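You operate a simulated robot arm through the tools that you are given. There is no shell and no other tool. Be economical: measure what you need, move in short steps, check, and stop when the job is done.

The job below is to be done with a simulated robot arm. You get a single attempt, and the scene is never put back.

## Task
Wax the top of the box on the turntable.
Fine: push the teal bolt on first; use the white pad and put it back; put the silver lid on the pot; the small box and the turntable stay. Set down upright: white pad. A coat counts when it lies all over at full strength: go over it till it gets no stronger.
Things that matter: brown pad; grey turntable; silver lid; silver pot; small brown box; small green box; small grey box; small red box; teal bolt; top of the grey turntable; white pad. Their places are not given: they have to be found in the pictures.

The check looks at the end state, three seconds after you hand in, the way a careful person would. Anything else that was tipped, shoved, dropped, spilled or broken makes it a failure. Lids that push on must go on centred and level and be pressed home; caps that screw on are set level and turned clockwise until they are tight.

## Robot
A 6-joint arm with a two-finger gripper, fixed in place. Base frame: the origin is at the foot of the arm, x ahead of it, y to its left, z up; the work surface is at about z = 900. Units: mm, degrees, N and s.
With the tool pointing down near the work surface it reaches from about 380 to 860 mm from the base axis. Its first joint turns from -166.0 to 166.0 degrees. Payload 2.45 kg.
The tool frame sits at the grasp point between the pads (the TCP): z along the fingers, y along the line on which they close. The tips reach 20 mm beyond it. Largest opening 140 mm; the body of the gripper starts 168 mm behind the TCP.
Orientation is that of the tool frame in the base frame, as [roll, pitch, yaw] about the fixed x, y, z axes, in that order (R = Rz(yaw) Ry(pitch) Rx(roll)). With the fingers straight down and closing along the base's y, the tool's x points along the base's -x, its y along +y and its z along -z.

## Interface
- The arm moves only by the tool servo_tool. Its argument "targets" is a list of rows, each a list of 7 numbers: the shift along the base's x, y, z in m, then the turn, a rotation vector about the base's x, y, z in degrees, then the opening, from 0 (shut) to 1 (fully open). In form: [[x, y, z, ax, ay, az, gripper], ...]. A call has 1 to 10 rows; each row shifts and turns the commanded pose from where the row before left it. A row lasts 0.2 s, in which the tool goes at most 50 mm and 8.6 degrees; a call with a longer step from one row to the next is refused whole, and so is a gripper value outside its range. A pose out of reach is approached as far as the arm can. The call stops where the force on the tool passes 40 N (or 10 N more than at its start, if that is more) or the arm is blocked; 0.2 s more then pass. The fingers move at their own pace (about 45 mm/s each) and stop on an object; they squeeze with about 43 N. The grip force told is the motor's: it shows also when the fingers shut on nothing. Time passes only in rows, and 0.2 s behind the last, so rows that do not move let the fingers close. It gives the time, the measured TCP pose, the force on the tool (base axes), the opening and the grip force at its end, in the units of the frame above (readings bear some noise), with the torque about the TCP (base axes, N m) and any sound that the robot's microphone picked up.
- Cameras (640 x 400 px; columns grow to the right, rows downward): "scene" is fixed at [218.2, 499.9, 1661.1]; the picture's right is [-0.46, -0.89, 0.00], its down [-0.79, 0.41, -0.45] and it looks along [0.40, -0.21, -0.89] (base axes); focal length 318 px, centre (320, 200). "wrist" rides on the gripper at [78, 11, -209] in the tool frame; the picture's right is [-0.14, 0.99, 0.00], its down [-0.92, -0.13, -0.37] and it looks along [-0.37, -0.05, 0.93] (tool axes); focal length 280 px, centre (320, 200).
- snapshot(camera): a new picture of that camera. It takes no simulated time.
- move_column(by): slides the trunk up (or, below 0, down) by that many mm; the arm rides with it, the base frame stays. It gives what a move gives, with no picture.
- point_at(camera, pixels): for up to 12 pixels [column, row] of the newest picture of that camera ("zoom" is the newest enlarged one), the place [x, y, z] in the base frame of the surface seen there, good to about 2 mm. It takes no simulated time.
- enlarge(camera, box): a new picture of the part [left, top, right, bottom] of that camera's present view, enlarged. It takes no simulated time.
- finish_job(): hands the job in; it is judged then, once.

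Work in short steps. Measure before you move; look again where a grasp or a placing could have gone wrong, and mend it. You have 80 turns and 54 pictures in all, those below and enlarged ones among them. Open the gripper and draw the arm clear of the work before you hand the job in, unless the task says otherwise.

The tools are called after "Call:" as name(argument=value, ...) on one line, values as JSON. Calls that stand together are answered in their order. servo_tool: Moves the arm, as the interface text tells. Its arguments: {"type":"object","properties":{"targets":{"type":"array"}},"required":["targets"]} The other tools are called the same way: move_column (by) slides the trunk up or down; snapshot (camera) takes a picture; point_at (camera, pixels) gives the place of the surface under pixels of a picture; enlarge (camera, box) takes an enlarged picture of a part of a camera's view; finish_job () hands the job in.

At the start:

```text
time_s: 0.0
ee_pos: [475.7, 287.6, 1301.7]
orientation: [-180.0, 0.0, -180.0]
force: [-0.5, -0.4, 0.5]
ft_torque: [-0.02, 0.01, -0.01]
finger_gap: 139.9
grasp_force: 0.0
trunk travel left (down, up): [-150.0, 80.0]
```

scene: 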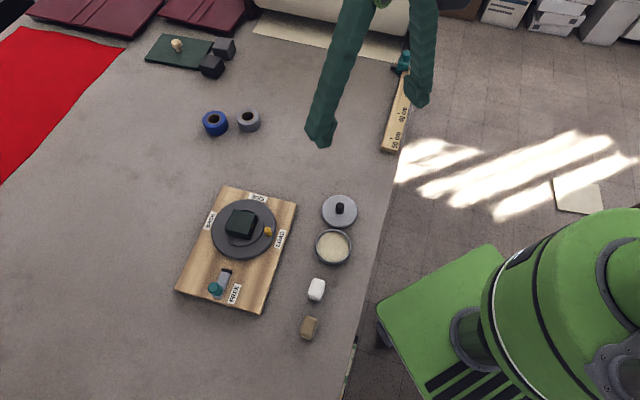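
wrist: 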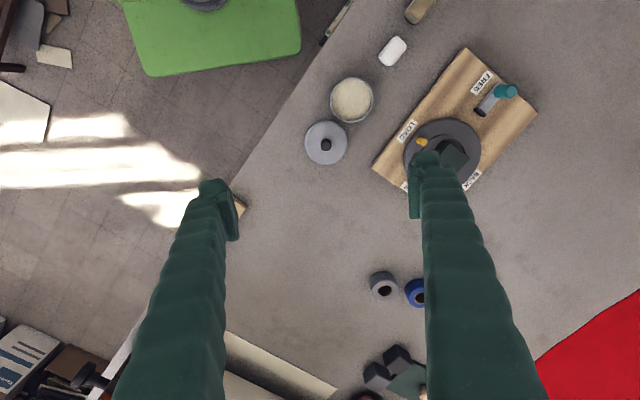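

The turntable board is near scene pixel (240,240), with the pot and lid near (335,230) and the pads near (315,300). I enlarge both areas to see the details.

Call:
enlarge(camera="scene", box=[170, 180, 298, 320])

Call:
enlarge(camera="scene", box=[280, 180, 376, 350])

Call:
enlarge(camera="wrist", box=[370, 30, 550, 200])

Call:
point_at(camera="scene", pixels=[[241, 221], [268, 231], [225, 275], [214, 289], [340, 208], [340, 220], [333, 247], [333, 232], [316, 285], [309, 324], [250, 250], [190, 285]])

```text
2.86 times, centred on (234, 250) of scene
```

zoom: 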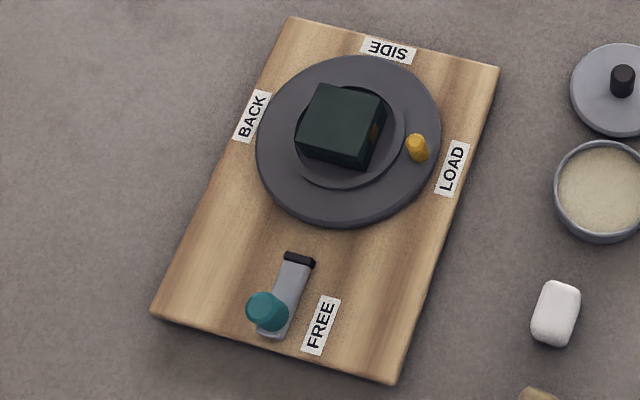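

```text
2.35 times, centred on (328, 265) of scene
```

zoom: 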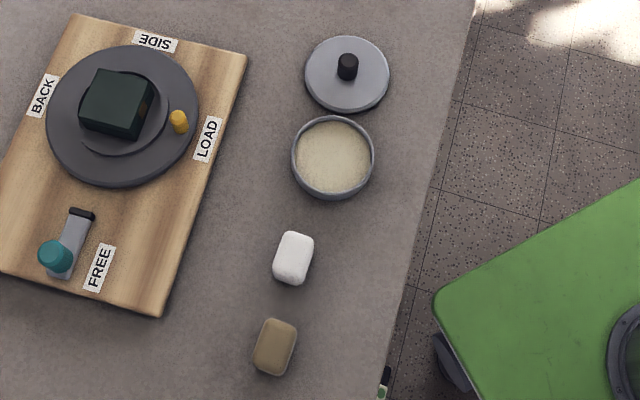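

```text
2.35 times, centred on (460, 115) of wrist
```

zoom: 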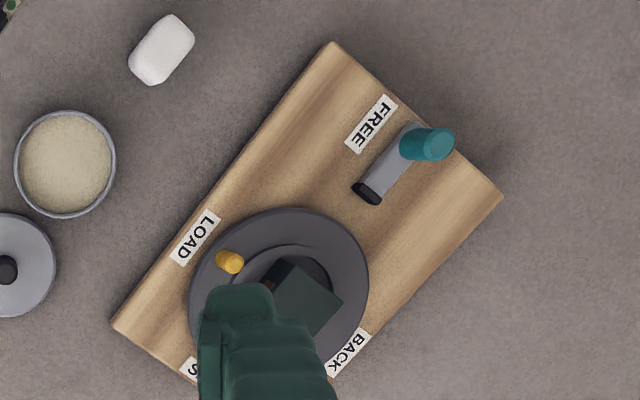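

```text
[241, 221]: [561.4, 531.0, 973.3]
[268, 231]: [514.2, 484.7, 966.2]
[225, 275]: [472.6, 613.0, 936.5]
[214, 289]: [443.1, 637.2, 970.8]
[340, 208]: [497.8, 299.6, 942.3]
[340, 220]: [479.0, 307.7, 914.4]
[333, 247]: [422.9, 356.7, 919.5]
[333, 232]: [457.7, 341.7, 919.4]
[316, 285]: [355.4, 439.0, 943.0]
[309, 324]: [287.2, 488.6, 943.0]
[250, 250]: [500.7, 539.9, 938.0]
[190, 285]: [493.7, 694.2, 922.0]
```

The teal knob stands at about (443,637,971) at the FREE end of its slot. I'll go near it at a safe height and look with the wrist camera.

Call:
servo_tool(targets=[[0, 0.045, -0.02, 0, 0, 0, 0.6], [0, 0.045, -0.02, 0, 0, 0, 0.6], [0, 0.045, -0.02, 0, 0, 0, 0.6], [0, 0.045, -0.02, 0, 0, 0, 0.6], [0, 0.045, -0.02, 0, 0, 0, 0.6], [0, 0.045, -0.02, 0, 0, 0, 0.6], [0, 0.03, -0.02, 0, 0, 0, 0.6]])

Call:
snapshot(camera="wrist")

```text
time_s: 1.6
ee_pos: [474.6, 588.5, 1158.8]
orientation: [180.0, 0.0, 179.9]
force: [-0.4, 0.1, 0.6]
ft_torque: [0.0, 0.02, -0.03]
finger_gap: 83.7
grasp_force: 0.1
trunk travel left (down, up): [-150.0, 80.0]
```

```text
48 pictures are left
```

wrist: 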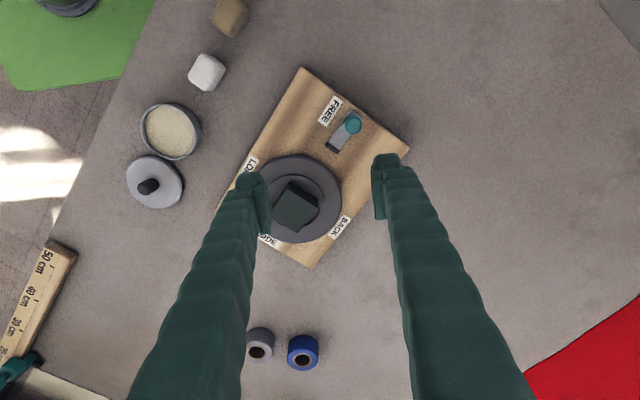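

Call:
enlarge(camera="wrist", box=[270, 80, 410, 168])

```text
4.55 times, centred on (340, 124) of wrist
```

zoom: 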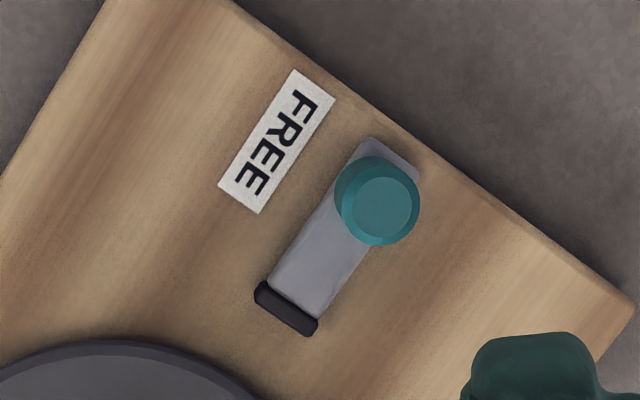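

The slide plate runs from the teal knob to a black stop near the turntable. I measure knob, plate ends, stop and turntable edge.

Call:
point_at(camera="zoom", pixels=[[381, 205], [350, 190], [415, 210], [375, 240], [365, 150], [415, 178], [320, 260], [275, 290], [318, 312], [285, 308], [100, 350], [480, 250]])

Call:
point_at(camera="wrist", pixels=[[295, 210], [295, 183], [277, 205], [296, 230], [318, 205], [300, 155], [340, 190], [170, 105], [170, 156], [142, 130], [198, 132], [170, 130]])

```text
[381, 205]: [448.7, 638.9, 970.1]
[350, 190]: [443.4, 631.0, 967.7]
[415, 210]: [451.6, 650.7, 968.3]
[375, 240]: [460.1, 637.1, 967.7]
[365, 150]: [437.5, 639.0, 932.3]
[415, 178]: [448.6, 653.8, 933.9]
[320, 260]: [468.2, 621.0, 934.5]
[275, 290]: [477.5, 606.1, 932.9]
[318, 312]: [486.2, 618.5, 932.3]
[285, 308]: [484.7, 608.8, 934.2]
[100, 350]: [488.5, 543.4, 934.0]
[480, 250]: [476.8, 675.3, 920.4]
```

```text
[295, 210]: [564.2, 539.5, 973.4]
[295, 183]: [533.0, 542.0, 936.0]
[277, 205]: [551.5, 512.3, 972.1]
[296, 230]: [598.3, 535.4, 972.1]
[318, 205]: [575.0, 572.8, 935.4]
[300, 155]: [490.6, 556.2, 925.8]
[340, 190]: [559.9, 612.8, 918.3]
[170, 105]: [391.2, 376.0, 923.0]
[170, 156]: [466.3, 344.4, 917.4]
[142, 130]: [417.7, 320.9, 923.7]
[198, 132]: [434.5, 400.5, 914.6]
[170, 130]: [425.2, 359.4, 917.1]
```

Knob at (448.7, 639), top 970, plate at 933; the slide runs along about (0.76,-0.65) towards the turntable centre. I turn the tool -40.6°, shut the fingers and go behind the knob, high first.

Call:
servo_tool(targets=[[-0.012, 0.016, -0.02, 0, 0, -8.12, 0], [-0.012, 0.016, -0.02, 0, 0, -8.12, 0], [-0.012, 0.016, -0.02, 0, 0, -8.12, 0], [-0.012, 0.016, -0.02, 0, 0, -8.12, 0], [-0.012, 0.016, -0.02, 0, 0, -8.12, 0], [0, 0, 0, 0, 0, 0, 0]])

```text
time_s: 3.0
ee_pos: [415.4, 667.5, 1061.0]
orientation: [-179.9, 0.0, 139.2]
force: [0.0, 0.2, -0.4]
ft_torque: [-0.02, -0.04, 0.01]
finger_gap: 0.1
grasp_force: 29.2
trunk travel left (down, up): [-150.0, 80.0]
```

The pose is right behind the knob (415,667). I lower so the tips are at about z 945.

Call:
servo_tool(targets=[[0, 0, -0.04, 0, 0, 0, 0], [0, 0, -0.035, 0, 0, 0, 0], [0, 0, -0.02, 0, 0, 0, 0], [0, 0, 0, 0, 0, 0, 0]])

Call:
snapshot(camera="wrist")

```text
time_s: 4.0
ee_pos: [414.0, 663.6, 966.2]
orientation: [180.0, -0.1, 139.5]
force: [0.7, -0.5, 0.1]
ft_torque: [0.0, 0.01, -0.02]
finger_gap: 0.0
grasp_force: 30.0
trunk travel left (down, up): [-150.0, 80.0]
```

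```text
46 pictures are left
```

wrist: 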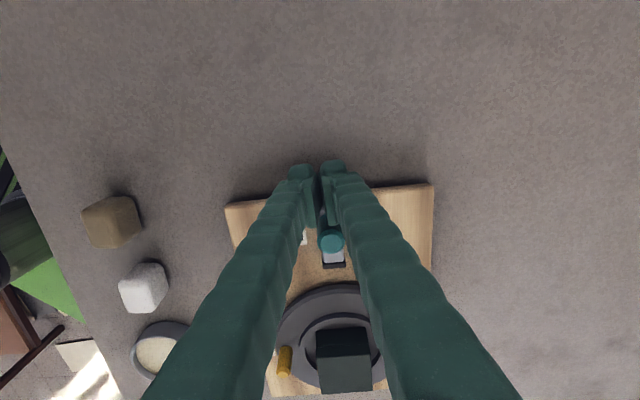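

The knob is about 4 mm right of the finger seam. I correct that, then push in small steps toward the turntable, watching the force and sound.

Call:
servo_tool(targets=[[0.0025, 0.003, 0, 0, 0, 0, 0], [0.0076, -0.0065, 0, 0, 0, 0, 0], [0.0038, -0.0033, 0, 0, 0, 0, 0], [0.0038, -0.0033, 0, 0, 0, 0, 0], [0.0038, -0.0033, 0, 0, 0, 0, 0], [0.0038, -0.0033, 0, 0, 0, 0, 0], [0.0038, -0.0033, 0, 0, 0, 0, 0], [0, 0, 0, 0, 0, 0, 0]])

```text
time_s: 5.8
ee_pos: [444.6, 647.0, 965.9]
orientation: [-180.0, 0.0, 139.4]
force: [-0.1, -0.1, -0.5]
ft_torque: [0.02, 0.0, -0.03]
finger_gap: 0.0
grasp_force: 29.2
trunk travel left (down, up): [-150.0, 80.0]
```

No force left after about 35 mm of travel; I check what the knob did.

Call:
enlarge(camera="scene", box=[170, 210, 290, 310])

Call:
enlarge(camera="wrist", box=[240, 150, 440, 310])

```text
4.00 times, centred on (230, 260) of scene
```

zoom: 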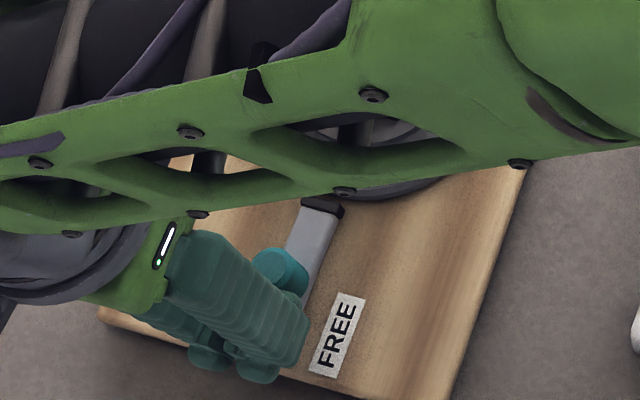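

```text
2.50 times, centred on (340, 230) of wrist
```

zoom: 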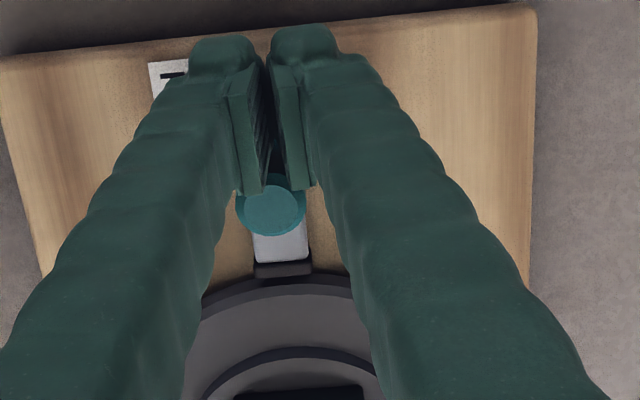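

The slide moved along with its black tip, which is now close to the turntable rim. I keep pushing in small steps until resistance.

Call:
servo_tool(targets=[[0.0023, -0.002, 0, 0, 0, 0, 0], [0.0023, -0.002, 0, 0, 0, 0, 0], [0.0023, -0.002, 0, 0, 0, 0, 0], [0, 0, 0, 0, 0, 0, 0]])

Call:
enlarge(camera="wrist", box=[240, 150, 440, 310])

```text
time_s: 6.8
ee_pos: [452.1, 640.3, 966.6]
orientation: [-180.0, 0.1, 139.4]
force: [-3.3, 1.2, 1.7]
ft_torque: [0.03, -0.02, -0.03]
finger_gap: 0.1
grasp_force: 29.3
trunk travel left (down, up): [-150.0, 80.0]
```

```text
2.50 times, centred on (340, 230) of wrist
```

zoom: 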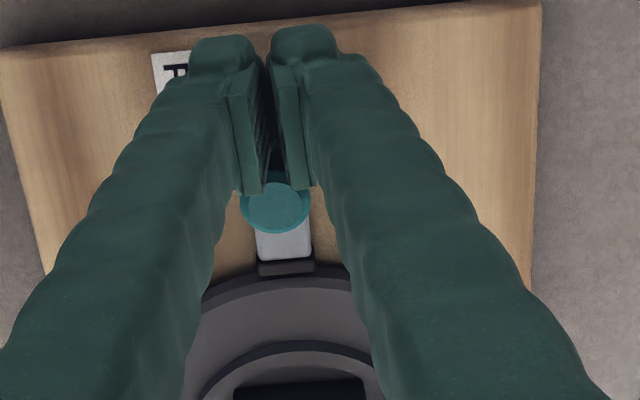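

Force starts to rise (3.5 N) and the tip nears the rim. I push on in 2 mm steps.

Call:
servo_tool(targets=[[0.0015, -0.0013, 0, 0, 0, 0, 0], [0.0015, -0.0013, 0, 0, 0, 0, 0], [0, 0, 0, 0, 0, 0, 0]])

Call:
servo_tool(targets=[[0.0015, -0.0013, 0, 0, 0, 0, 0], [0.0015, -0.0013, 0, 0, 0, 0, 0], [0, 0, 0, 0, 0, 0, 0]])

Call:
enlarge(camera="wrist", box=[240, 150, 440, 310])

```text
time_s: 7.6
ee_pos: [454.9, 639.5, 965.8]
orientation: [-180.0, -0.1, 139.4]
force: [-7.8, 3.5, 1.7]
ft_torque: [-0.03, 0.05, -0.11]
finger_gap: 0.3
grasp_force: 29.0
trunk travel left (down, up): [-150.0, 80.0]
```

```text
time_s: 8.4
ee_pos: [458.0, 636.6, 966.7]
orientation: [179.9, 0.0, 139.4]
force: [-6.1, 5.5, 2.5]
ft_torque: [0.06, 0.02, 0.02]
finger_gap: 6.0
grasp_force: 29.1
trunk travel left (down, up): [-150.0, 80.0]
```

```text
2.50 times, centred on (340, 230) of wrist
```

zoom: 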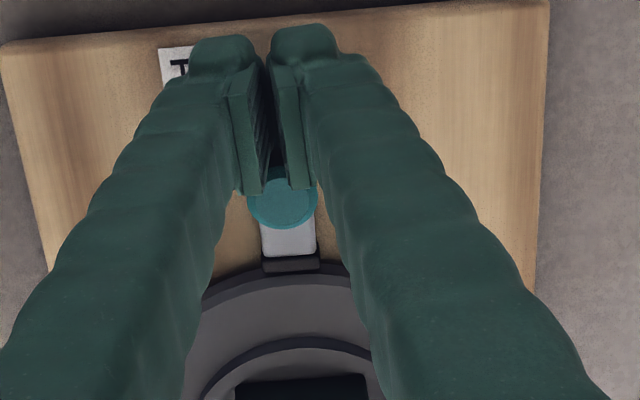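

The knob seems to be wedging the fingers (gap 6), so I check in the scene view whether the board moved and how far the bolt is.

Call:
enlarge(camera="scene", box=[170, 210, 290, 310])

```text
4.00 times, centred on (230, 260) of scene
```

zoom: 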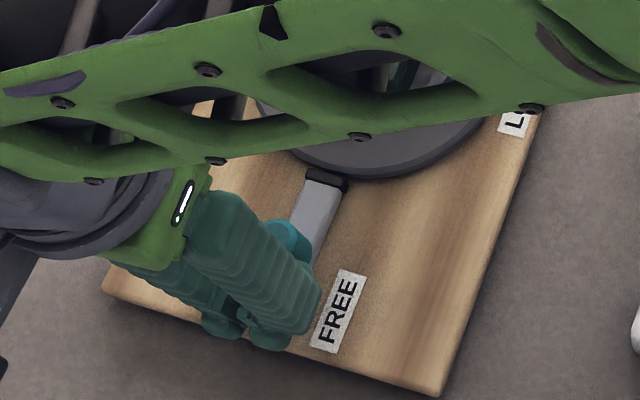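

The FREE label shifted about 6 px: the board has slid a little, so the bolt had reached its stop. I back off and look unobstructed to measure exactly.

Call:
servo_tool(targets=[[-0.015, 0.013, 0, 0, 0, 0, 0], [-0.015, 0.013, 0, 0, 0, 0, 0], [0, 0, 0.05, 0, 0, 0, 0], [0, 0, 0.05, 0, 0, 0, 0], [0, 0, 0.05, 0, 0, 0, 0], [-0.02, -0.045, 0.03, 0, 0, 0, 0], [-0.02, -0.045, 0.03, 0, 0, 0, 0], [-0.02, -0.045, 0.03, 0, 0, 0, 0], [-0.02, -0.045, 0.03, 0, 0, 0, 0.5], [0, -0.045, 0, 0, 0, 0, 0.5]])

Call:
enlarge(camera="scene", box=[170, 180, 298, 320])

Call:
snapshot(camera="scene")

```text
refused: row 6 steps farther than a row can; nothing moved
```

```text
2.86 times, centred on (234, 250) of scene
```

zoom: 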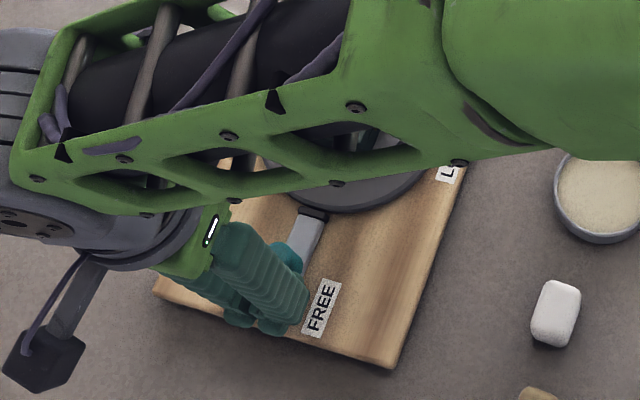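

```text
39 pictures are left
```

scene: 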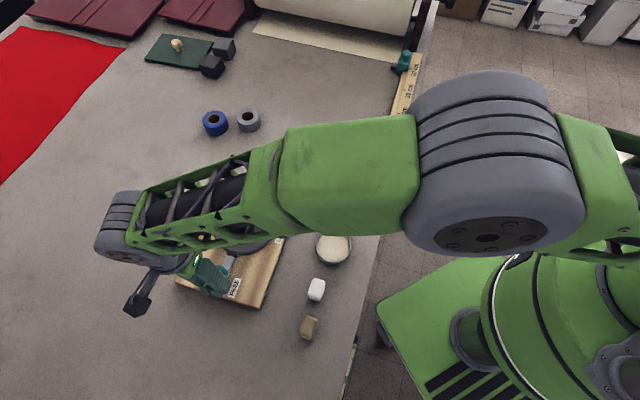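

The move was refused; I repeat the retreat with smaller steps.

Call:
servo_tool(targets=[[-0.015, 0.013, 0, 0, 0, 0, 0], [-0.015, 0.013, 0, 0, 0, 0, 0], [0, 0, 0.05, 0, 0, 0, 0], [0, 0, 0.05, 0, 0, 0, 0], [0, 0, 0.05, 0, 0, 0, 0], [-0.01, -0.045, 0.015, 0, 0, 0, 0], [-0.01, -0.045, 0.015, 0, 0, 0, 0], [-0.01, -0.045, 0.015, 0, 0, 0, 0], [-0.01, -0.045, 0.015, 0, 0, 0, 0.5], [0, -0.045, 0, 0, 0, 0, 0.5]])

Call:
servo_tool(targets=[[0, -0.048, 0, 0, 0, 0, 0.5], [0, -0.048, 0, 0, 0, 0, 0.5], [0, -0.048, 0, 0, 0, 0, 0.5], [0, -0.048, 0, 0, 0, 0, 0.5]])

Call:
enlarge(camera="scene", box=[170, 180, 298, 320])

```text
time_s: 10.6
ee_pos: [388.3, 436.1, 1176.9]
orientation: [179.9, 0.1, 139.4]
force: [-0.4, -0.4, 1.0]
ft_torque: [0.03, 0.01, 0.0]
finger_gap: 52.0
grasp_force: 0.1
trunk travel left (down, up): [-150.0, 80.0]
```

```text
time_s: 11.6
ee_pos: [386.8, 243.9, 1175.5]
orientation: [-180.0, 0.1, 139.5]
force: [0.2, 0.0, 0.6]
ft_torque: [0.06, 0.0, -0.02]
finger_gap: 70.0
grasp_force: 0.1
trunk travel left (down, up): [-150.0, 80.0]
```

```text
2.86 times, centred on (234, 250) of scene
```

zoom: 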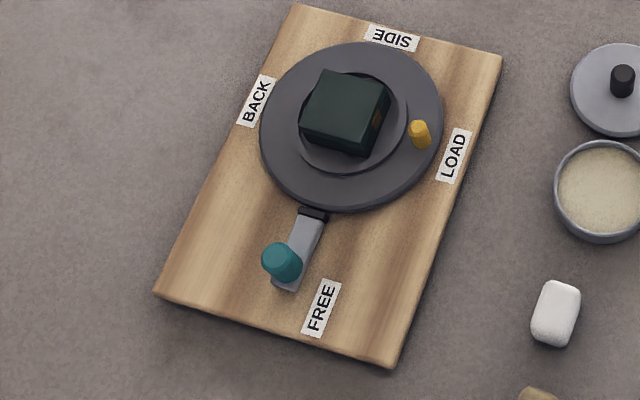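

The bolt's black tip now touches the turntable rim (310,212), and the board slid about 13 mm along the push. I measure the board's far edge, so I can push it back by that amount.

Call:
point_at(camera="zoom", pixels=[[292, 6], [400, 33], [500, 60], [395, 362], [156, 290], [330, 25], [460, 55], [391, 38], [256, 101], [453, 154], [322, 307], [281, 256]])

Call:
snapshot(camera="scene")

```text
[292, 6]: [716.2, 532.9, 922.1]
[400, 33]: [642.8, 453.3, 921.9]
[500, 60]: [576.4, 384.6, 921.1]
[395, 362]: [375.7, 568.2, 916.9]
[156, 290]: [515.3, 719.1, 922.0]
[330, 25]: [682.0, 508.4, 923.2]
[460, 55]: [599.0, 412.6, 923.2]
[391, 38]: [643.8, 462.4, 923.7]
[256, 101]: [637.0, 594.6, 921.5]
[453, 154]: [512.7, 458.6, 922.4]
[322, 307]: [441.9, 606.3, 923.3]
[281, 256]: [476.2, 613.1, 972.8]
```

```text
37 pictures are left
```

scene: 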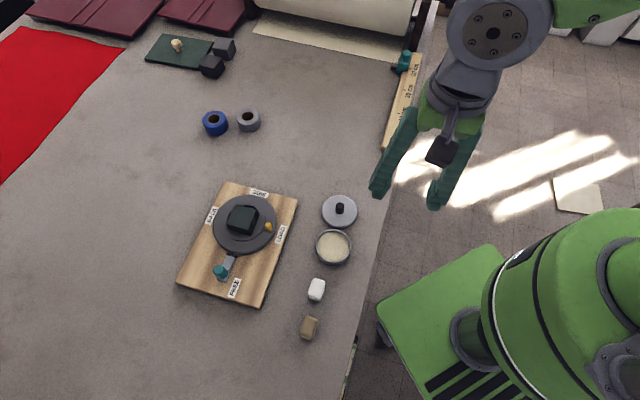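

The far edge midpoint is about (645,459) with normal (0.73,-0.68). I go beyond it with shut fingers, yaw 137°, high first.

Call:
servo_tool(targets=[[0.041, 0.027, 0, 0, 0, -0.4, 0], [0.041, 0.027, 0, 0, 0, -0.4, 0], [0.041, 0.027, 0, 0, 0, -0.4, 0], [0.041, 0.027, -0.01, 0, 0, -0.4, 0], [0.041, 0.027, -0.01, 0, 0, -0.4, 0], [0.041, 0.027, -0.01, 0, 0, -0.4, 0], [0.041, 0.027, -0.01, 0, 0, 0, 0], [0, 0, 0, 0, 0, 0, 0]])

```text
time_s: 13.4
ee_pos: [673.0, 435.1, 1136.7]
orientation: [180.0, 0.1, 137.0]
force: [0.2, -0.2, 0.2]
ft_torque: [0.02, -0.02, -0.04]
finger_gap: 0.2
grasp_force: 29.9
trunk travel left (down, up): [-150.0, 80.0]
```

Now I lower to TCP z 928 (tips at ~908), 17 mm clear of the board edge.

Call:
servo_tool(targets=[[0.001, -0.001, -0.045, 0, 0, 0, 0], [0.001, -0.001, -0.045, 0, 0, 0, 0], [0.001, -0.001, -0.045, 0, 0, 0, 0], [0.001, -0.001, -0.044, 0, 0, 0, 0], [0, 0, -0.03, 0, 0, 0, 0], [0, 0, 0, 0, 0, 0, 0]])

Call:
snapshot(camera="wrist")

```text
time_s: 14.8
ee_pos: [681.2, 431.1, 928.7]
orientation: [180.0, 0.0, 137.0]
force: [0.4, 0.5, -0.4]
ft_torque: [-0.01, 0.0, -0.01]
finger_gap: 0.0
grasp_force: 28.5
trunk travel left (down, up): [-150.0, 80.0]
```

```text
36 pictures are left
```

wrist: 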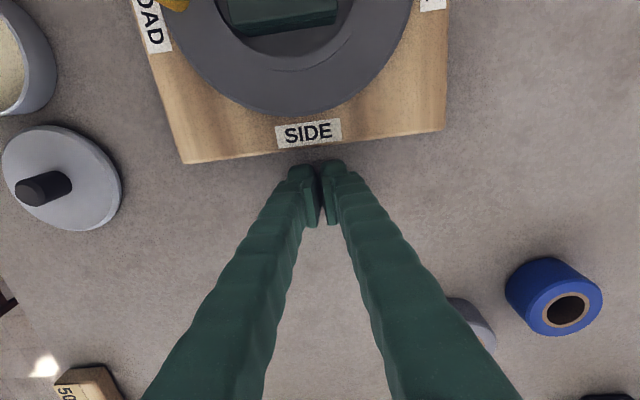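

Tips stand just off the SIDE edge. I measure the edge and the tip face to know the gap.

Call:
point_at(camera="wrist", pixels=[[312, 146], [312, 142], [312, 155], [303, 168], [335, 162], [184, 160], [444, 128], [308, 132]])

```text
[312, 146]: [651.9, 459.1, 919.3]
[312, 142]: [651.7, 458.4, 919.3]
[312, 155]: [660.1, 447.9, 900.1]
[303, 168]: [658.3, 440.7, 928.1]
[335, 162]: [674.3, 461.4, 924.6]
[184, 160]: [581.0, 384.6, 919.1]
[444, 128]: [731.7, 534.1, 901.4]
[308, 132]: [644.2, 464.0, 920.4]
```

Gap to the edge is about 15 mm. I advance 14 mm, then in 2 mm steps.

Call:
servo_tool(targets=[[-0.0051, 0.0048, 0, 0, 0, 0, 0], [-0.0051, 0.0048, 0, 0, 0, 0, 0], [-0.0015, 0.0014, 0, 0, 0, 0, 0], [-0.0015, 0.0014, 0, 0, 0, 0, 0], [-0.0015, 0.0014, 0, 0, 0, 0, 0], [-0.0015, 0.0014, 0, 0, 0, 0, 0], [0, 0, 0, 0, 0, 0, 0]])

Call:
enlarge(camera="scene", box=[170, 180, 298, 320])

```text
time_s: 16.4
ee_pos: [662.7, 445.0, 927.5]
orientation: [180.0, 0.0, 137.0]
force: [5.9, -4.7, 2.6]
ft_torque: [0.02, -0.04, -0.06]
finger_gap: 5.9
grasp_force: 29.4
trunk travel left (down, up): [-150.0, 80.0]
```

```text
2.86 times, centred on (234, 250) of scene
```

zoom: 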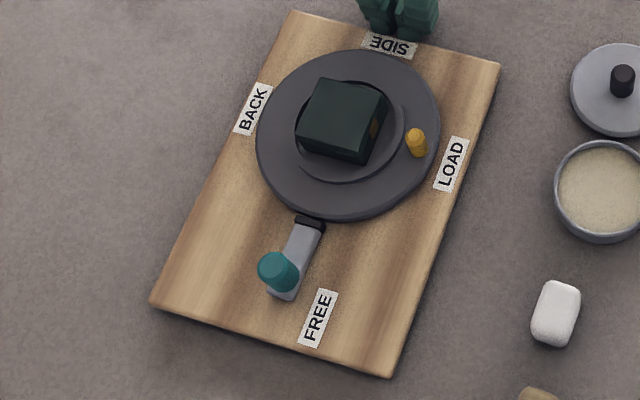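

Board is coming back: FREE label at (318,318), originally (321,326). About 5 mm more is needed.

Call:
servo_tool(targets=[[-0.0015, 0.0014, 0, 0, 0, 0, 0], [-0.0015, 0.0014, 0, 0, 0, 0, 0], [-0.001, 0.0009, 0, 0, 0, 0, 0], [0, 0, 0, 0, 0, 0, 0]])

Call:
enlarge(camera="scene", box=[170, 180, 298, 320])

```text
time_s: 17.4
ee_pos: [659.0, 449.5, 926.8]
orientation: [-180.0, 0.0, 137.0]
force: [5.9, -7.2, 2.7]
ft_torque: [-0.08, 0.03, 0.02]
finger_gap: 5.9
grasp_force: 29.6
trunk travel left (down, up): [-150.0, 80.0]
```

```text
2.86 times, centred on (234, 250) of scene
```

zoom: 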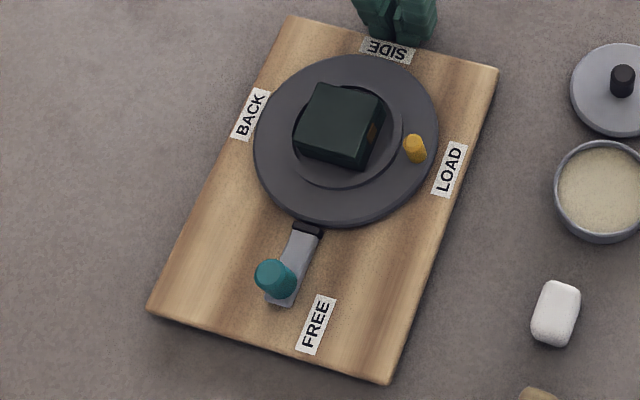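

The board is back to within ~2 mm of its start. I back away, rise, and look at the box and bolt from above.

Call:
servo_tool(targets=[[0.015, -0.014, 0, 0, 0, 0, 0], [0.01, -0.009, 0.03, 0, 0, 0, 0], [0, 0, 0.048, 0, 0, 0, 0], [0, 0, 0.048, 0, 0, 0, 0], [0, 0, 0.048, 0, 0, 0, 0], [-0.04, 0.005, 0.02, 0, 0, 0, 0.6], [-0.04, 0.005, 0.02, 0, 0, 0, 0.6], [-0.04, 0.005, 0.02, 0, 0, 0, 0.6], [-0.04, 0.005, 0.02, 0, 0, 0, 0.6], [0, 0, 0, 0, 0, 0, 0.6]])

Call:
snapshot(camera="wrist")

```text
time_s: 19.6
ee_pos: [518.9, 444.9, 1180.2]
orientation: [-180.0, 0.0, 137.0]
force: [0.8, 0.0, -0.6]
ft_torque: [-0.01, 0.01, 0.0]
finger_gap: 84.0
grasp_force: 0.1
trunk travel left (down, up): [-150.0, 80.0]
```

```text
33 pictures are left
```

wrist: 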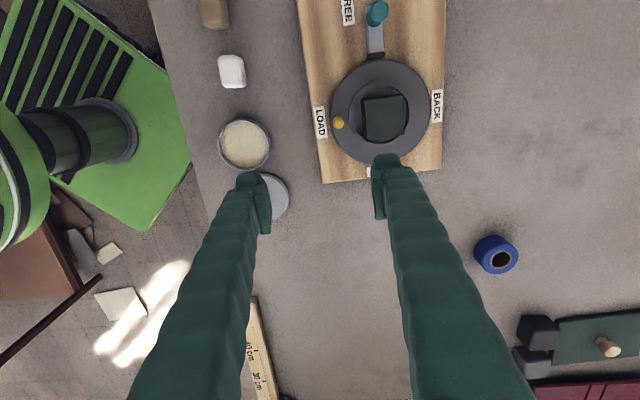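

Call:
enlarge(camera="wrist", box=[320, 30, 450, 170])

Call:
point_at(camera="zoom", pixels=[[320, 180], [320, 170]])

Call:
enlarge(camera="wrist", box=[180, 0, 300, 120])

```text
2.86 times, centred on (385, 100) of wrist
```

zoom: 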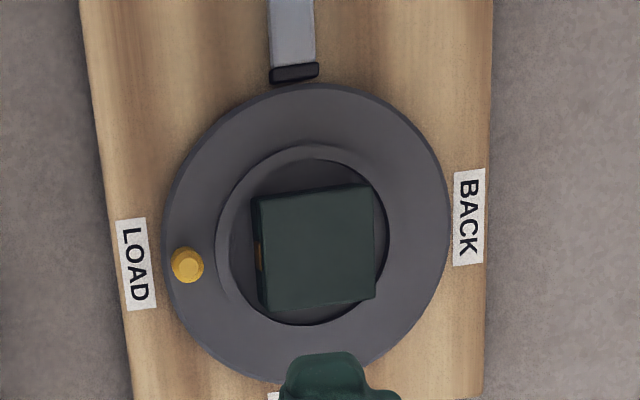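

```text
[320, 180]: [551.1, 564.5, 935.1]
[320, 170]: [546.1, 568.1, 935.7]
```

```text
3.33 times, centred on (240, 60) of wrist
```

zoom: 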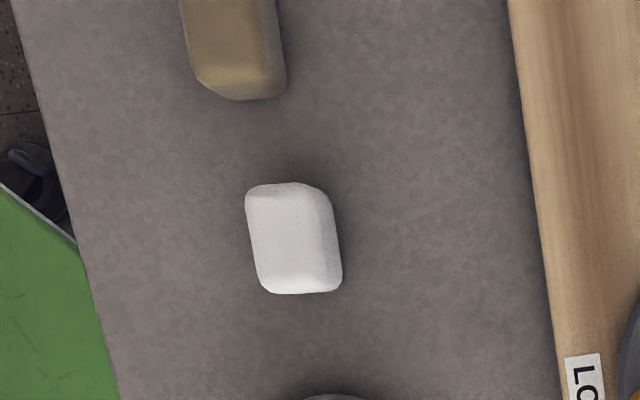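

The bolt tip sits at the rim. Now I measure the white pad's outline and the box top's corners.

Call:
point_at(camera="zoom", pixels=[[290, 235], [255, 195], [310, 190], [270, 285], [325, 285], [252, 240], [325, 240], [290, 190], [295, 285], [338, 245], [230, 300], [400, 250]])

Call:
point_at(camera="wrist", pixels=[[386, 117], [364, 101], [401, 97], [366, 137], [403, 134], [383, 99], [385, 136], [365, 119], [402, 115], [245, 146], [220, 144], [269, 144]])

```text
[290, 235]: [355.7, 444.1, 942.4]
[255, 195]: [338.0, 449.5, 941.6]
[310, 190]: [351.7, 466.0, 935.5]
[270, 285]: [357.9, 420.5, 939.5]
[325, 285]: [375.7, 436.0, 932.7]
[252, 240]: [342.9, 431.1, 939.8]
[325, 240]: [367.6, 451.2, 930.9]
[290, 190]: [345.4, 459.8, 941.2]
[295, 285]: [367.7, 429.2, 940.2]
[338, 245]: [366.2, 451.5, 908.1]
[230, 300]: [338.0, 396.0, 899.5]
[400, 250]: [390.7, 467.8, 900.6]
```

```text
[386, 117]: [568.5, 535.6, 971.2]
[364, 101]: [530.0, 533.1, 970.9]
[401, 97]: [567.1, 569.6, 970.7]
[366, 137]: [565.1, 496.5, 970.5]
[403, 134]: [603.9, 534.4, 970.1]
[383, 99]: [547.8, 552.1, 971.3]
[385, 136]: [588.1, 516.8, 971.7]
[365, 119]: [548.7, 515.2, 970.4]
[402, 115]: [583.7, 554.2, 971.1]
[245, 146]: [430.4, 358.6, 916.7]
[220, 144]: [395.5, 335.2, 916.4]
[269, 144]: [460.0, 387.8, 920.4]
```

Box top is a 53 mm square, centred (566.5,533.5), z 971, edges at 45°. White pad is ~30×44×43 at (355.5,443), long axis at ~126°; I move above it with yaw 126°.

Call:
servo_tool(targets=[[-0.041, 0, -0.035, 0, 0, -2.75, 0.5], [-0.041, 0, -0.035, 0, 0, -2.75, 0.5], [-0.041, 0, -0.035, 0, 0, -2.75, 0.5], [-0.04, 0, -0.035, 0, 0, -2.75, 0.5], [0, 0, 0, 0, 0, 0, 0.5]])

Call:
snapshot(camera="wrist")

```text
refused: row 1 steps farther than a row can; nothing moved
```

```text
30 pictures are left
```

wrist: 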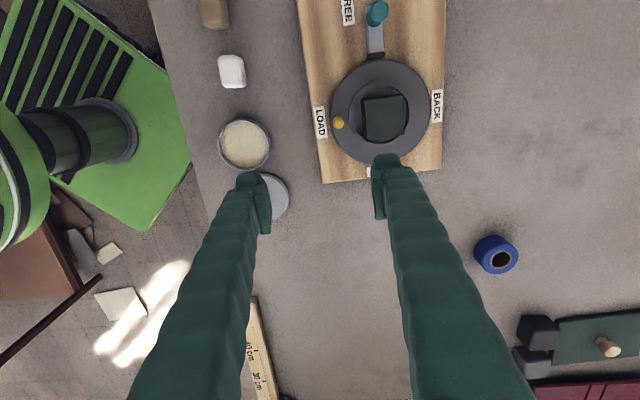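

Step was 54 mm; I spread it over more rows.

Call:
servo_tool(targets=[[-0.033, 0, -0.028, 0, 0, -2.2, 0.5], [-0.033, 0, -0.028, 0, 0, -2.2, 0.5], [-0.033, 0, -0.028, 0, 0, -2.2, 0.5], [-0.033, 0, -0.028, 0, 0, -2.2, 0.5], [-0.032, 0, -0.028, 0, 0, -2.2, 0.5], [0, 0, 0, 0, 0, 0, 0.5]])

Call:
snapshot(camera="wrist")

```text
time_s: 21.0
ee_pos: [359.6, 446.8, 1040.3]
orientation: [-179.9, 0.1, 126.0]
force: [0.5, -0.3, 0.2]
ft_torque: [0.01, -0.01, -0.01]
finger_gap: 70.3
grasp_force: 0.0
trunk travel left (down, up): [-150.0, 80.0]
```

```text
29 pictures are left
```

wrist: 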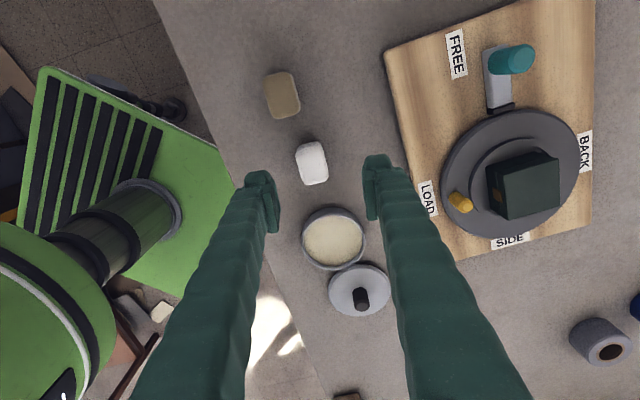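

The pad is between the fingers at (312,162). I measure its top outline and the pot rim from here.

Call:
point_at(camera="wrist", pixels=[[311, 160], [297, 148], [320, 145], [303, 180], [326, 177], [299, 163], [324, 160], [308, 146], [315, 181], [305, 240], [362, 240], [334, 210]])

```text
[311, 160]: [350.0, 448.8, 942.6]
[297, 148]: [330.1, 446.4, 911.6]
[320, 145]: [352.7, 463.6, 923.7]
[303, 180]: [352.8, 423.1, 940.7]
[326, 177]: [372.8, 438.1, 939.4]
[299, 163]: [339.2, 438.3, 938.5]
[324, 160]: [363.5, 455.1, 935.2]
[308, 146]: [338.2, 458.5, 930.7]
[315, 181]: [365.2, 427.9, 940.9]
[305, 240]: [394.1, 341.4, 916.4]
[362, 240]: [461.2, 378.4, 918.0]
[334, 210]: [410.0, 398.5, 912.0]
```

Pad centre is about (353.5,444). I descend in steps to z≈935, then verify before closing.

Call:
servo_tool(targets=[[-0.003, -0.0015, -0.035, 0, 0, 0, 0.5], [-0.003, -0.0015, -0.035, 0, 0, 0, 0.5], [0, 0, -0.033, 0, 0, 0, 0.5], [0, 0, 0, 0, 0, 0, 0.5]])

```text
time_s: 22.0
ee_pos: [354.1, 447.1, 940.4]
orientation: [179.9, -0.1, 126.1]
force: [0.1, 0.6, 0.1]
ft_torque: [0.04, -0.01, 0.0]
finger_gap: 70.1
grasp_force: 0.1
trunk travel left (down, up): [-150.0, 80.0]
```

I shift 3 mm in y, lower 6 mm and close on the pad.

Call:
servo_tool(targets=[[0, -0.003, -0.006, 0, 0, 0, 0.5], [0, 0, 0, 0, 0, 0, 0.1], [0, 0, 0, 0, 0, 0, 0.1], [0, 0, 0, 0, 0, 0, 0.1], [0, 0, 0, 0, 0, 0, 0.1]])

Call:
snapshot(camera="wrist")

```text
time_s: 23.2
ee_pos: [355.4, 442.3, 934.1]
orientation: [-179.9, -0.1, 126.0]
force: [-0.3, 0.0, 0.4]
ft_torque: [0.0, 0.04, 0.0]
finger_gap: 30.6
grasp_force: 36.9
trunk travel left (down, up): [-150.0, 80.0]
```

```text
28 pictures are left
```

wrist: 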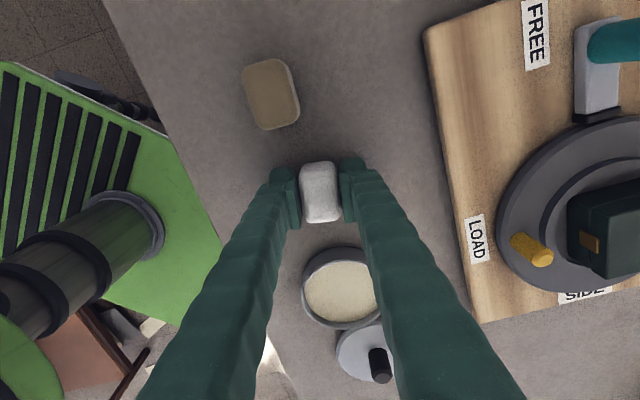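

Pad held, gap 30.6. I lift it and carry it above the pot centre (428,360).

Call:
servo_tool(targets=[[0, 0, 0.04, 0, 0, 0, 0.1], [0, 0, 0.02, 0, 0, 0, 0.1], [0.0245, -0.0275, 0, 0, 0, 0, 0.1], [0.0245, -0.0275, 0, 0, 0, 0, 0.1], [0.0236, -0.0275, 0, 0, 0, 0, 0.1], [0, 0, -0.02, 0, 0, 0, 0.1], [0, 0, 0, 0, 0, 0, 0.1]])

Call:
snapshot(camera="wrist")

```text
time_s: 24.8
ee_pos: [426.4, 358.6, 969.3]
orientation: [-180.0, 0.0, 126.0]
force: [-1.0, 0.0, -0.3]
ft_torque: [-0.03, -0.01, -0.01]
finger_gap: 14.1
grasp_force: 0.0
trunk travel left (down, up): [-150.0, 80.0]
```

```text
27 pictures are left
```

wrist: 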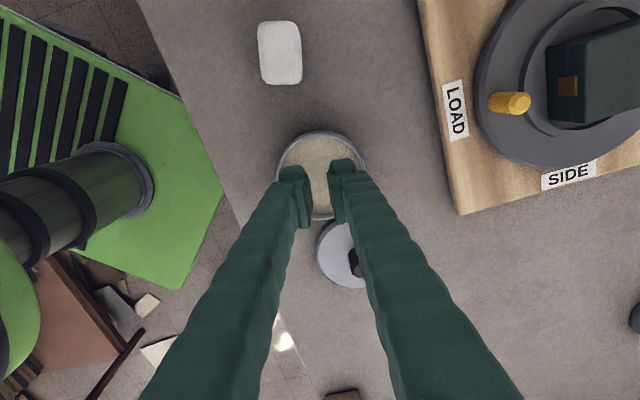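

The pad slipped out and still stands at (280,52). I'll grip lower with a full squeeze; first measure where it is now.

Call:
enlarge(camera="wrist", box=[230, 0, 330, 110])

Call:
point_at(camera="wrist", pixels=[[279, 50], [261, 30], [294, 26], [268, 80], [299, 78], [262, 53], [299, 50], [279, 24], [283, 82], [279, 40]])

```text
3.64 times, centred on (280, 55) of wrist
```

zoom: 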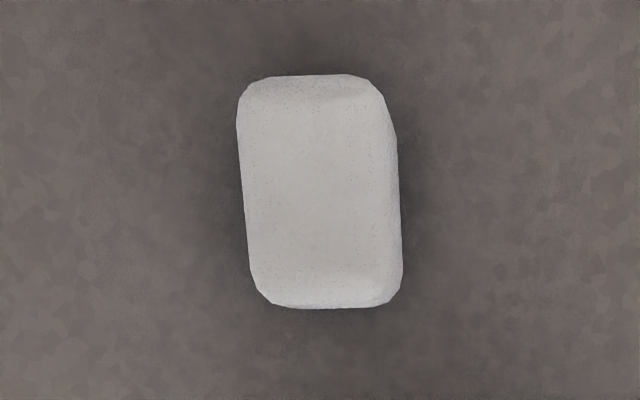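

```text
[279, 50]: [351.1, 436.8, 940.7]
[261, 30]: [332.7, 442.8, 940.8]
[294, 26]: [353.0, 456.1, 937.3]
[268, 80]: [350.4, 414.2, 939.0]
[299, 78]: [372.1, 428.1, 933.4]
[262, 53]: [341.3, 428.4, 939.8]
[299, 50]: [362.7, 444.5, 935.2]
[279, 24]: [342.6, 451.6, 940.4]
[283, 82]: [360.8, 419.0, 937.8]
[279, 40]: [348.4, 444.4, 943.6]
```

Pad is now at about (352,436), axis ~122°. I return above it, open, turn -4°.

Call:
servo_tool(targets=[[0, 0, 0.02, 0, 0, -1, 0.5], [-0.025, 0.026, 0, 0, 0, -1, 0.5], [-0.025, 0.026, 0, 0, 0, -1, 0.5], [-0.0244, 0.0255, 0, 0, 0, -1, 0.5], [0, 0, -0.03, 0, 0, 0, 0.5], [0, 0, 0, 0, 0, 0, 0.5]])

```text
time_s: 26.2
ee_pos: [352.9, 433.9, 963.1]
orientation: [-180.0, 0.0, 122.1]
force: [-0.2, 0.6, 0.6]
ft_torque: [0.05, 0.0, -0.01]
finger_gap: 70.0
grasp_force: 0.1
trunk travel left (down, up): [-150.0, 80.0]
```

I lower to z 924 and close fully, waiting for the squeeze to build.

Call:
servo_tool(targets=[[0, 0.001, -0.02, 0, 0, 0, 0.5], [0, 0.001, -0.019, 0, 0, 0, 0.5], [0, 0, 0, 0, 0, 0, 0], [0, 0, 0, 0, 0, 0, 0], [0, 0, 0, 0, 0, 0, 0], [0, 0, 0, 0, 0, 0, 0], [0, 0, 0, 0, 0, 0, 0]])

Call:
servo_tool(targets=[[0, 0, 0.005, 0, 0, 0, 0], [0, 0, 0.01, 0, 0, 0, 0], [0, 0, 0.015, 0, 0, 0, 0], [0, 0, 0, 0, 0, 0, 0]])

Call:
snapshot(camera="wrist")

```text
time_s: 27.8
ee_pos: [350.7, 435.3, 923.2]
orientation: [180.0, 0.1, 122.1]
force: [-0.2, -0.4, -0.2]
ft_torque: [-0.02, -0.01, 0.0]
finger_gap: 30.3
grasp_force: 43.4
trunk travel left (down, up): [-150.0, 80.0]
```

```text
time_s: 28.8
ee_pos: [351.0, 435.6, 954.2]
orientation: [180.0, 0.0, 122.0]
force: [0.1, 0.4, -0.3]
ft_torque: [-0.03, 0.03, -0.01]
finger_gap: 30.2
grasp_force: 43.2
trunk travel left (down, up): [-150.0, 80.0]
```

```text
25 pictures are left
```

wrist: 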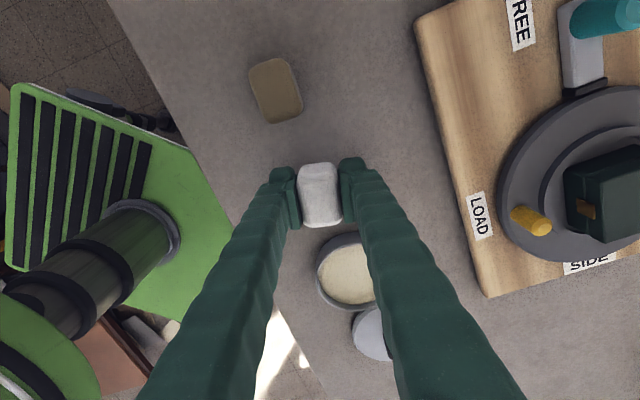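

The pad is lifted and held (gap 30). I carry it over the pot centre (428,360) with bottom above the rim.

Call:
servo_tool(targets=[[0, 0, 0.015, 0, 0, 0, 0], [0.02, -0.019, 0, 0, 0, 0, 0], [0.02, -0.019, 0, 0, 0, 0, 0], [0.02, -0.019, 0, 0, 0, 0, 0], [0.017, -0.0186, 0, 0, 0, 0, 0], [0, 0, 0, 0, 0, 0, 0]])

Call:
snapshot(camera="wrist")

Call:
enlarge(camera="scene", box=[280, 190, 380, 300])

```text
time_s: 30.2
ee_pos: [427.3, 362.3, 968.9]
orientation: [-180.0, 0.0, 122.0]
force: [0.2, -0.3, -0.5]
ft_torque: [-0.02, 0.02, 0.0]
finger_gap: 30.2
grasp_force: 43.0
trunk travel left (down, up): [-150.0, 80.0]
```

```text
24 pictures are left
```

wrist: 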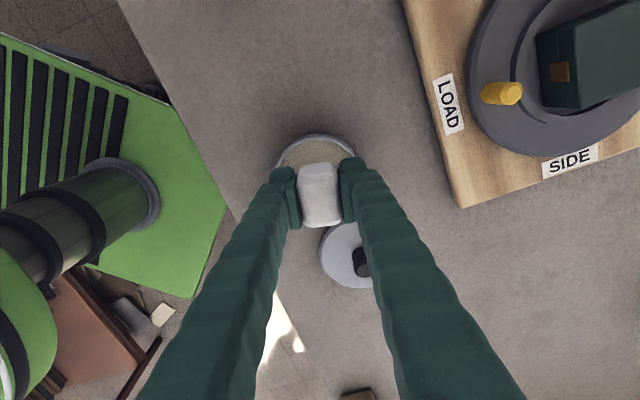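

```text
3.64 times, centred on (330, 245) of scene
```

zoom: 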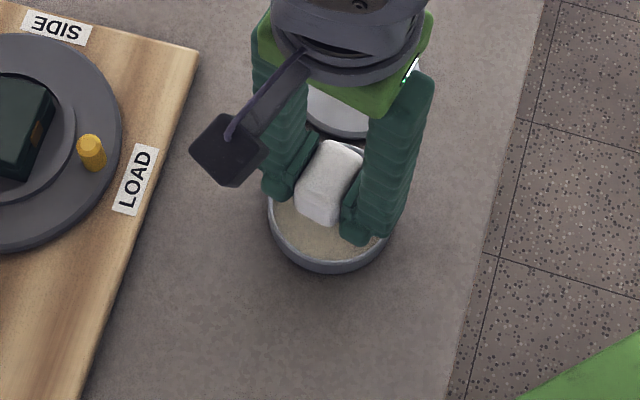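

Pad is centred over the pot. I lower in decreasing steps until it touches the paste.

Call:
servo_tool(targets=[[0, -0.001, -0.015, 0, 0, 0, 0], [0, -0.001, -0.01, 0, 0, 0, 0], [0, 0, -0.003, 0, 0, 0, 0], [0, 0, -0.001, 0, 0, 0, 0], [0, 0, 0, 0, 0, 0, 0]])

```text
time_s: 31.4
ee_pos: [428.7, 360.0, 940.2]
orientation: [179.9, 0.0, 122.0]
force: [-4.2, -0.6, 13.2]
ft_torque: [0.0, 0.04, 0.02]
finger_gap: 30.1
grasp_force: 42.7
trunk travel left (down, up): [-150.0, 80.0]
```

Contact at 13 N. I hold briefly, then lift clear of the pot to z 1020.

Call:
servo_tool(targets=[[0, 0, 0, 0, 0, 0, 0], [0, 0, 0, 0, 0, 0, 0], [0, 0, 0.01, 0, 0, 0, 0], [0, 0, 0.03, 0, 0, 0, 0], [0, 0, 0.04, 0, 0, 0, 0], [0, 0, 0, 0, 0, 0, 0]])

Call:
enlarge(camera="scene", box=[280, 190, 380, 300])

```text
time_s: 32.8
ee_pos: [430.1, 359.6, 1018.0]
orientation: [180.0, 0.0, 122.0]
force: [0.0, 0.2, -0.6]
ft_torque: [0.01, 0.0, 0.01]
finger_gap: 29.9
grasp_force: 42.9
trunk travel left (down, up): [-150.0, 80.0]
```

```text
3.64 times, centred on (330, 245) of scene
```

zoom: 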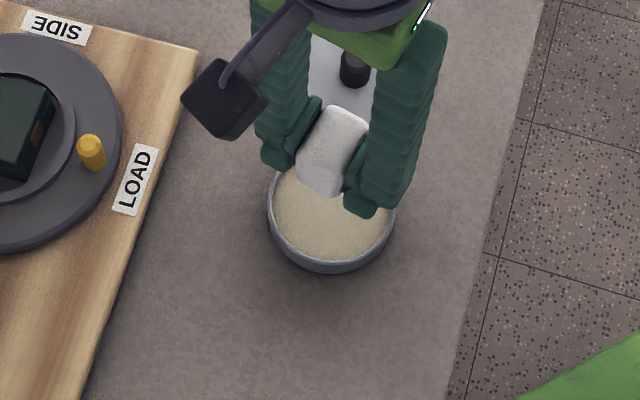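

Pot is undisturbed. I carry the pad to above the box centre (566.5,533.5), turning +13° so it lines up with the box's edges.

Call:
servo_tool(targets=[[0.0228, 0.029, 0.002, 0, 0, 2.2, 0], [0.0228, 0.029, 0.002, 0, 0, 2.2, 0], [0.0228, 0.029, 0, 0, 0, 2.2, 0], [0.0228, 0.029, 0, 0, 0, 2.2, 0], [0.0228, 0.029, 0, 0, 0, 2.2, 0], [0.0228, 0.029, 0, 0, 0, 2, 0], [0, 0, 0, 0, 0, 0, 0]])

Call:
snapshot(camera="wrist")

```text
time_s: 34.4
ee_pos: [566.5, 532.9, 1024.2]
orientation: [180.0, 0.2, 135.1]
force: [-0.3, 0.4, -0.6]
ft_torque: [0.03, -0.02, 0.01]
finger_gap: 29.9
grasp_force: 43.3
trunk travel left (down, up): [-150.0, 80.0]
```

```text
21 pictures are left
```

wrist: 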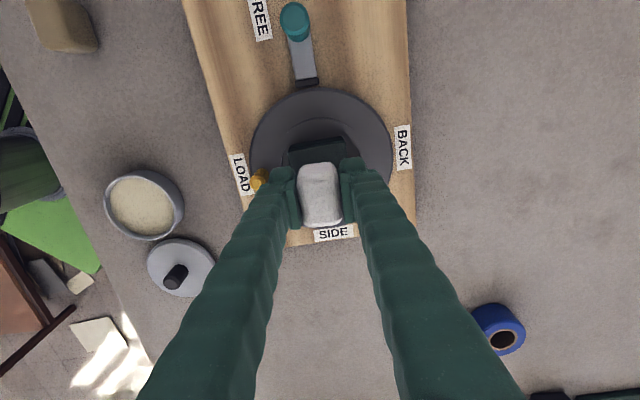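

Over the box. The bolt tip looks close to but perhaps not touching the rim; I zoom in to check before rubbing.

Call:
enlarge(camera="wrist", box=[270, 60, 350, 110])

Call:
point_at(camera="zoom", pixels=[[300, 190], [302, 205], [304, 220], [305, 235], [306, 245], [307, 260], [300, 160], [250, 225], [360, 225]])

```text
8.00 times, centred on (310, 85) of wrist
```

zoom: 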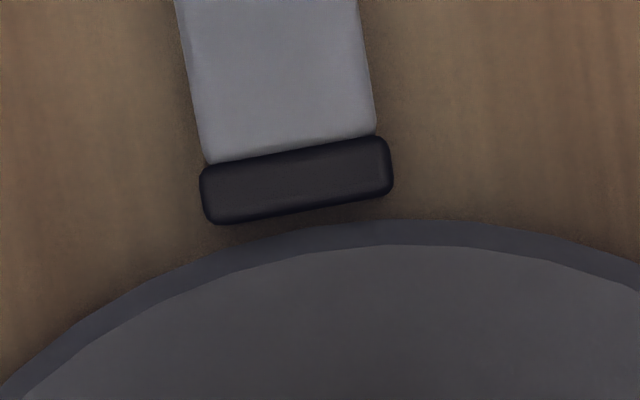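

```text
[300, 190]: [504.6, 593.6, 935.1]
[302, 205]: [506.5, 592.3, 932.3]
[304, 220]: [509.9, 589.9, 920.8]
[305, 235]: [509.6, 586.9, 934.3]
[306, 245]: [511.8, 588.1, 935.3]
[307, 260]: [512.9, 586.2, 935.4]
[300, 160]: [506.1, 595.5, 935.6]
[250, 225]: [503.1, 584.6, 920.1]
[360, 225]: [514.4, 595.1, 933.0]
```

The tip is ~2 mm off the rim, yet it stopped there under 8 N after sliding freely, so it's at its stop. I now lower the pad onto the box centre in small steps.

Call:
servo_tool(targets=[[0, 0, -0.015, 0, 0, 0, 0], [0, 0, -0.01, 0, 0, 0, 0], [0, 0, -0.003, 0, 0, 0, 0], [0, 0, -0.002, 0, 0, 0, 0], [0, 0, 0, 0, 0, 0, 0]])

```text
time_s: 35.6
ee_pos: [565.7, 534.1, 994.4]
orientation: [-180.0, 0.0, 135.0]
force: [-1.4, 0.0, 2.1]
ft_torque: [0.02, 0.02, -0.02]
finger_gap: 30.1
grasp_force: 43.2
trunk travel left (down, up): [-150.0, 80.0]
```

Touching with 2 N. I press 0.7 mm more and rub a pattern over the whole top (±13 mm across, ±7 mm along).

Call:
servo_tool(targets=[[0, 0, -0.0007, 0, 0, 0, 0], [0.0092, 0.0092, 0, 0, 0, 0, 0], [-0.005, 0.005, 0, 0, 0, 0, 0], [0.0099, -0.0099, 0, 0, 0, 0, 0], [-0.0092, -0.0092, 0, 0, 0, 0, 0], [-0.0099, 0.0099, 0, 0, 0, 0, 0], [-0.0092, -0.0092, 0, 0, 0, 0, 0], [0.0099, -0.0099, 0, 0, 0, 0, 0], [-0.005, 0.005, 0, 0, 0, 0, 0], [0.0092, 0.0092, 0, 0, 0, 0, 0]])

Call:
enlarge(camera="scene", box=[190, 180, 290, 270])

```text
time_s: 37.8
ee_pos: [564.6, 531.4, 994.9]
orientation: [179.8, 0.0, 135.0]
force: [-4.0, -5.0, 25.6]
ft_torque: [-0.1, 0.06, 0.0]
finger_gap: 30.0
grasp_force: 43.0
trunk travel left (down, up): [-150.0, 80.0]
```

```text
4.44 times, centred on (240, 225) of scene
```

zoom: 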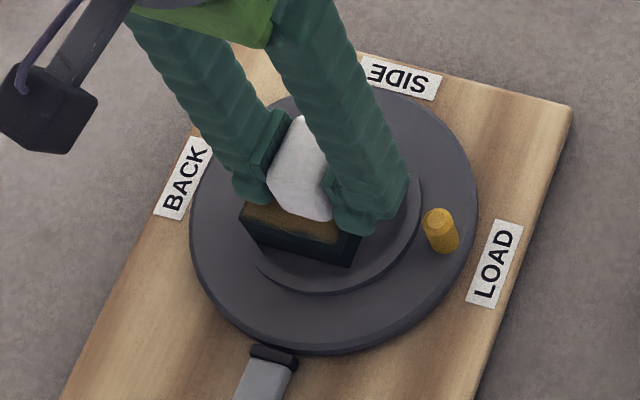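

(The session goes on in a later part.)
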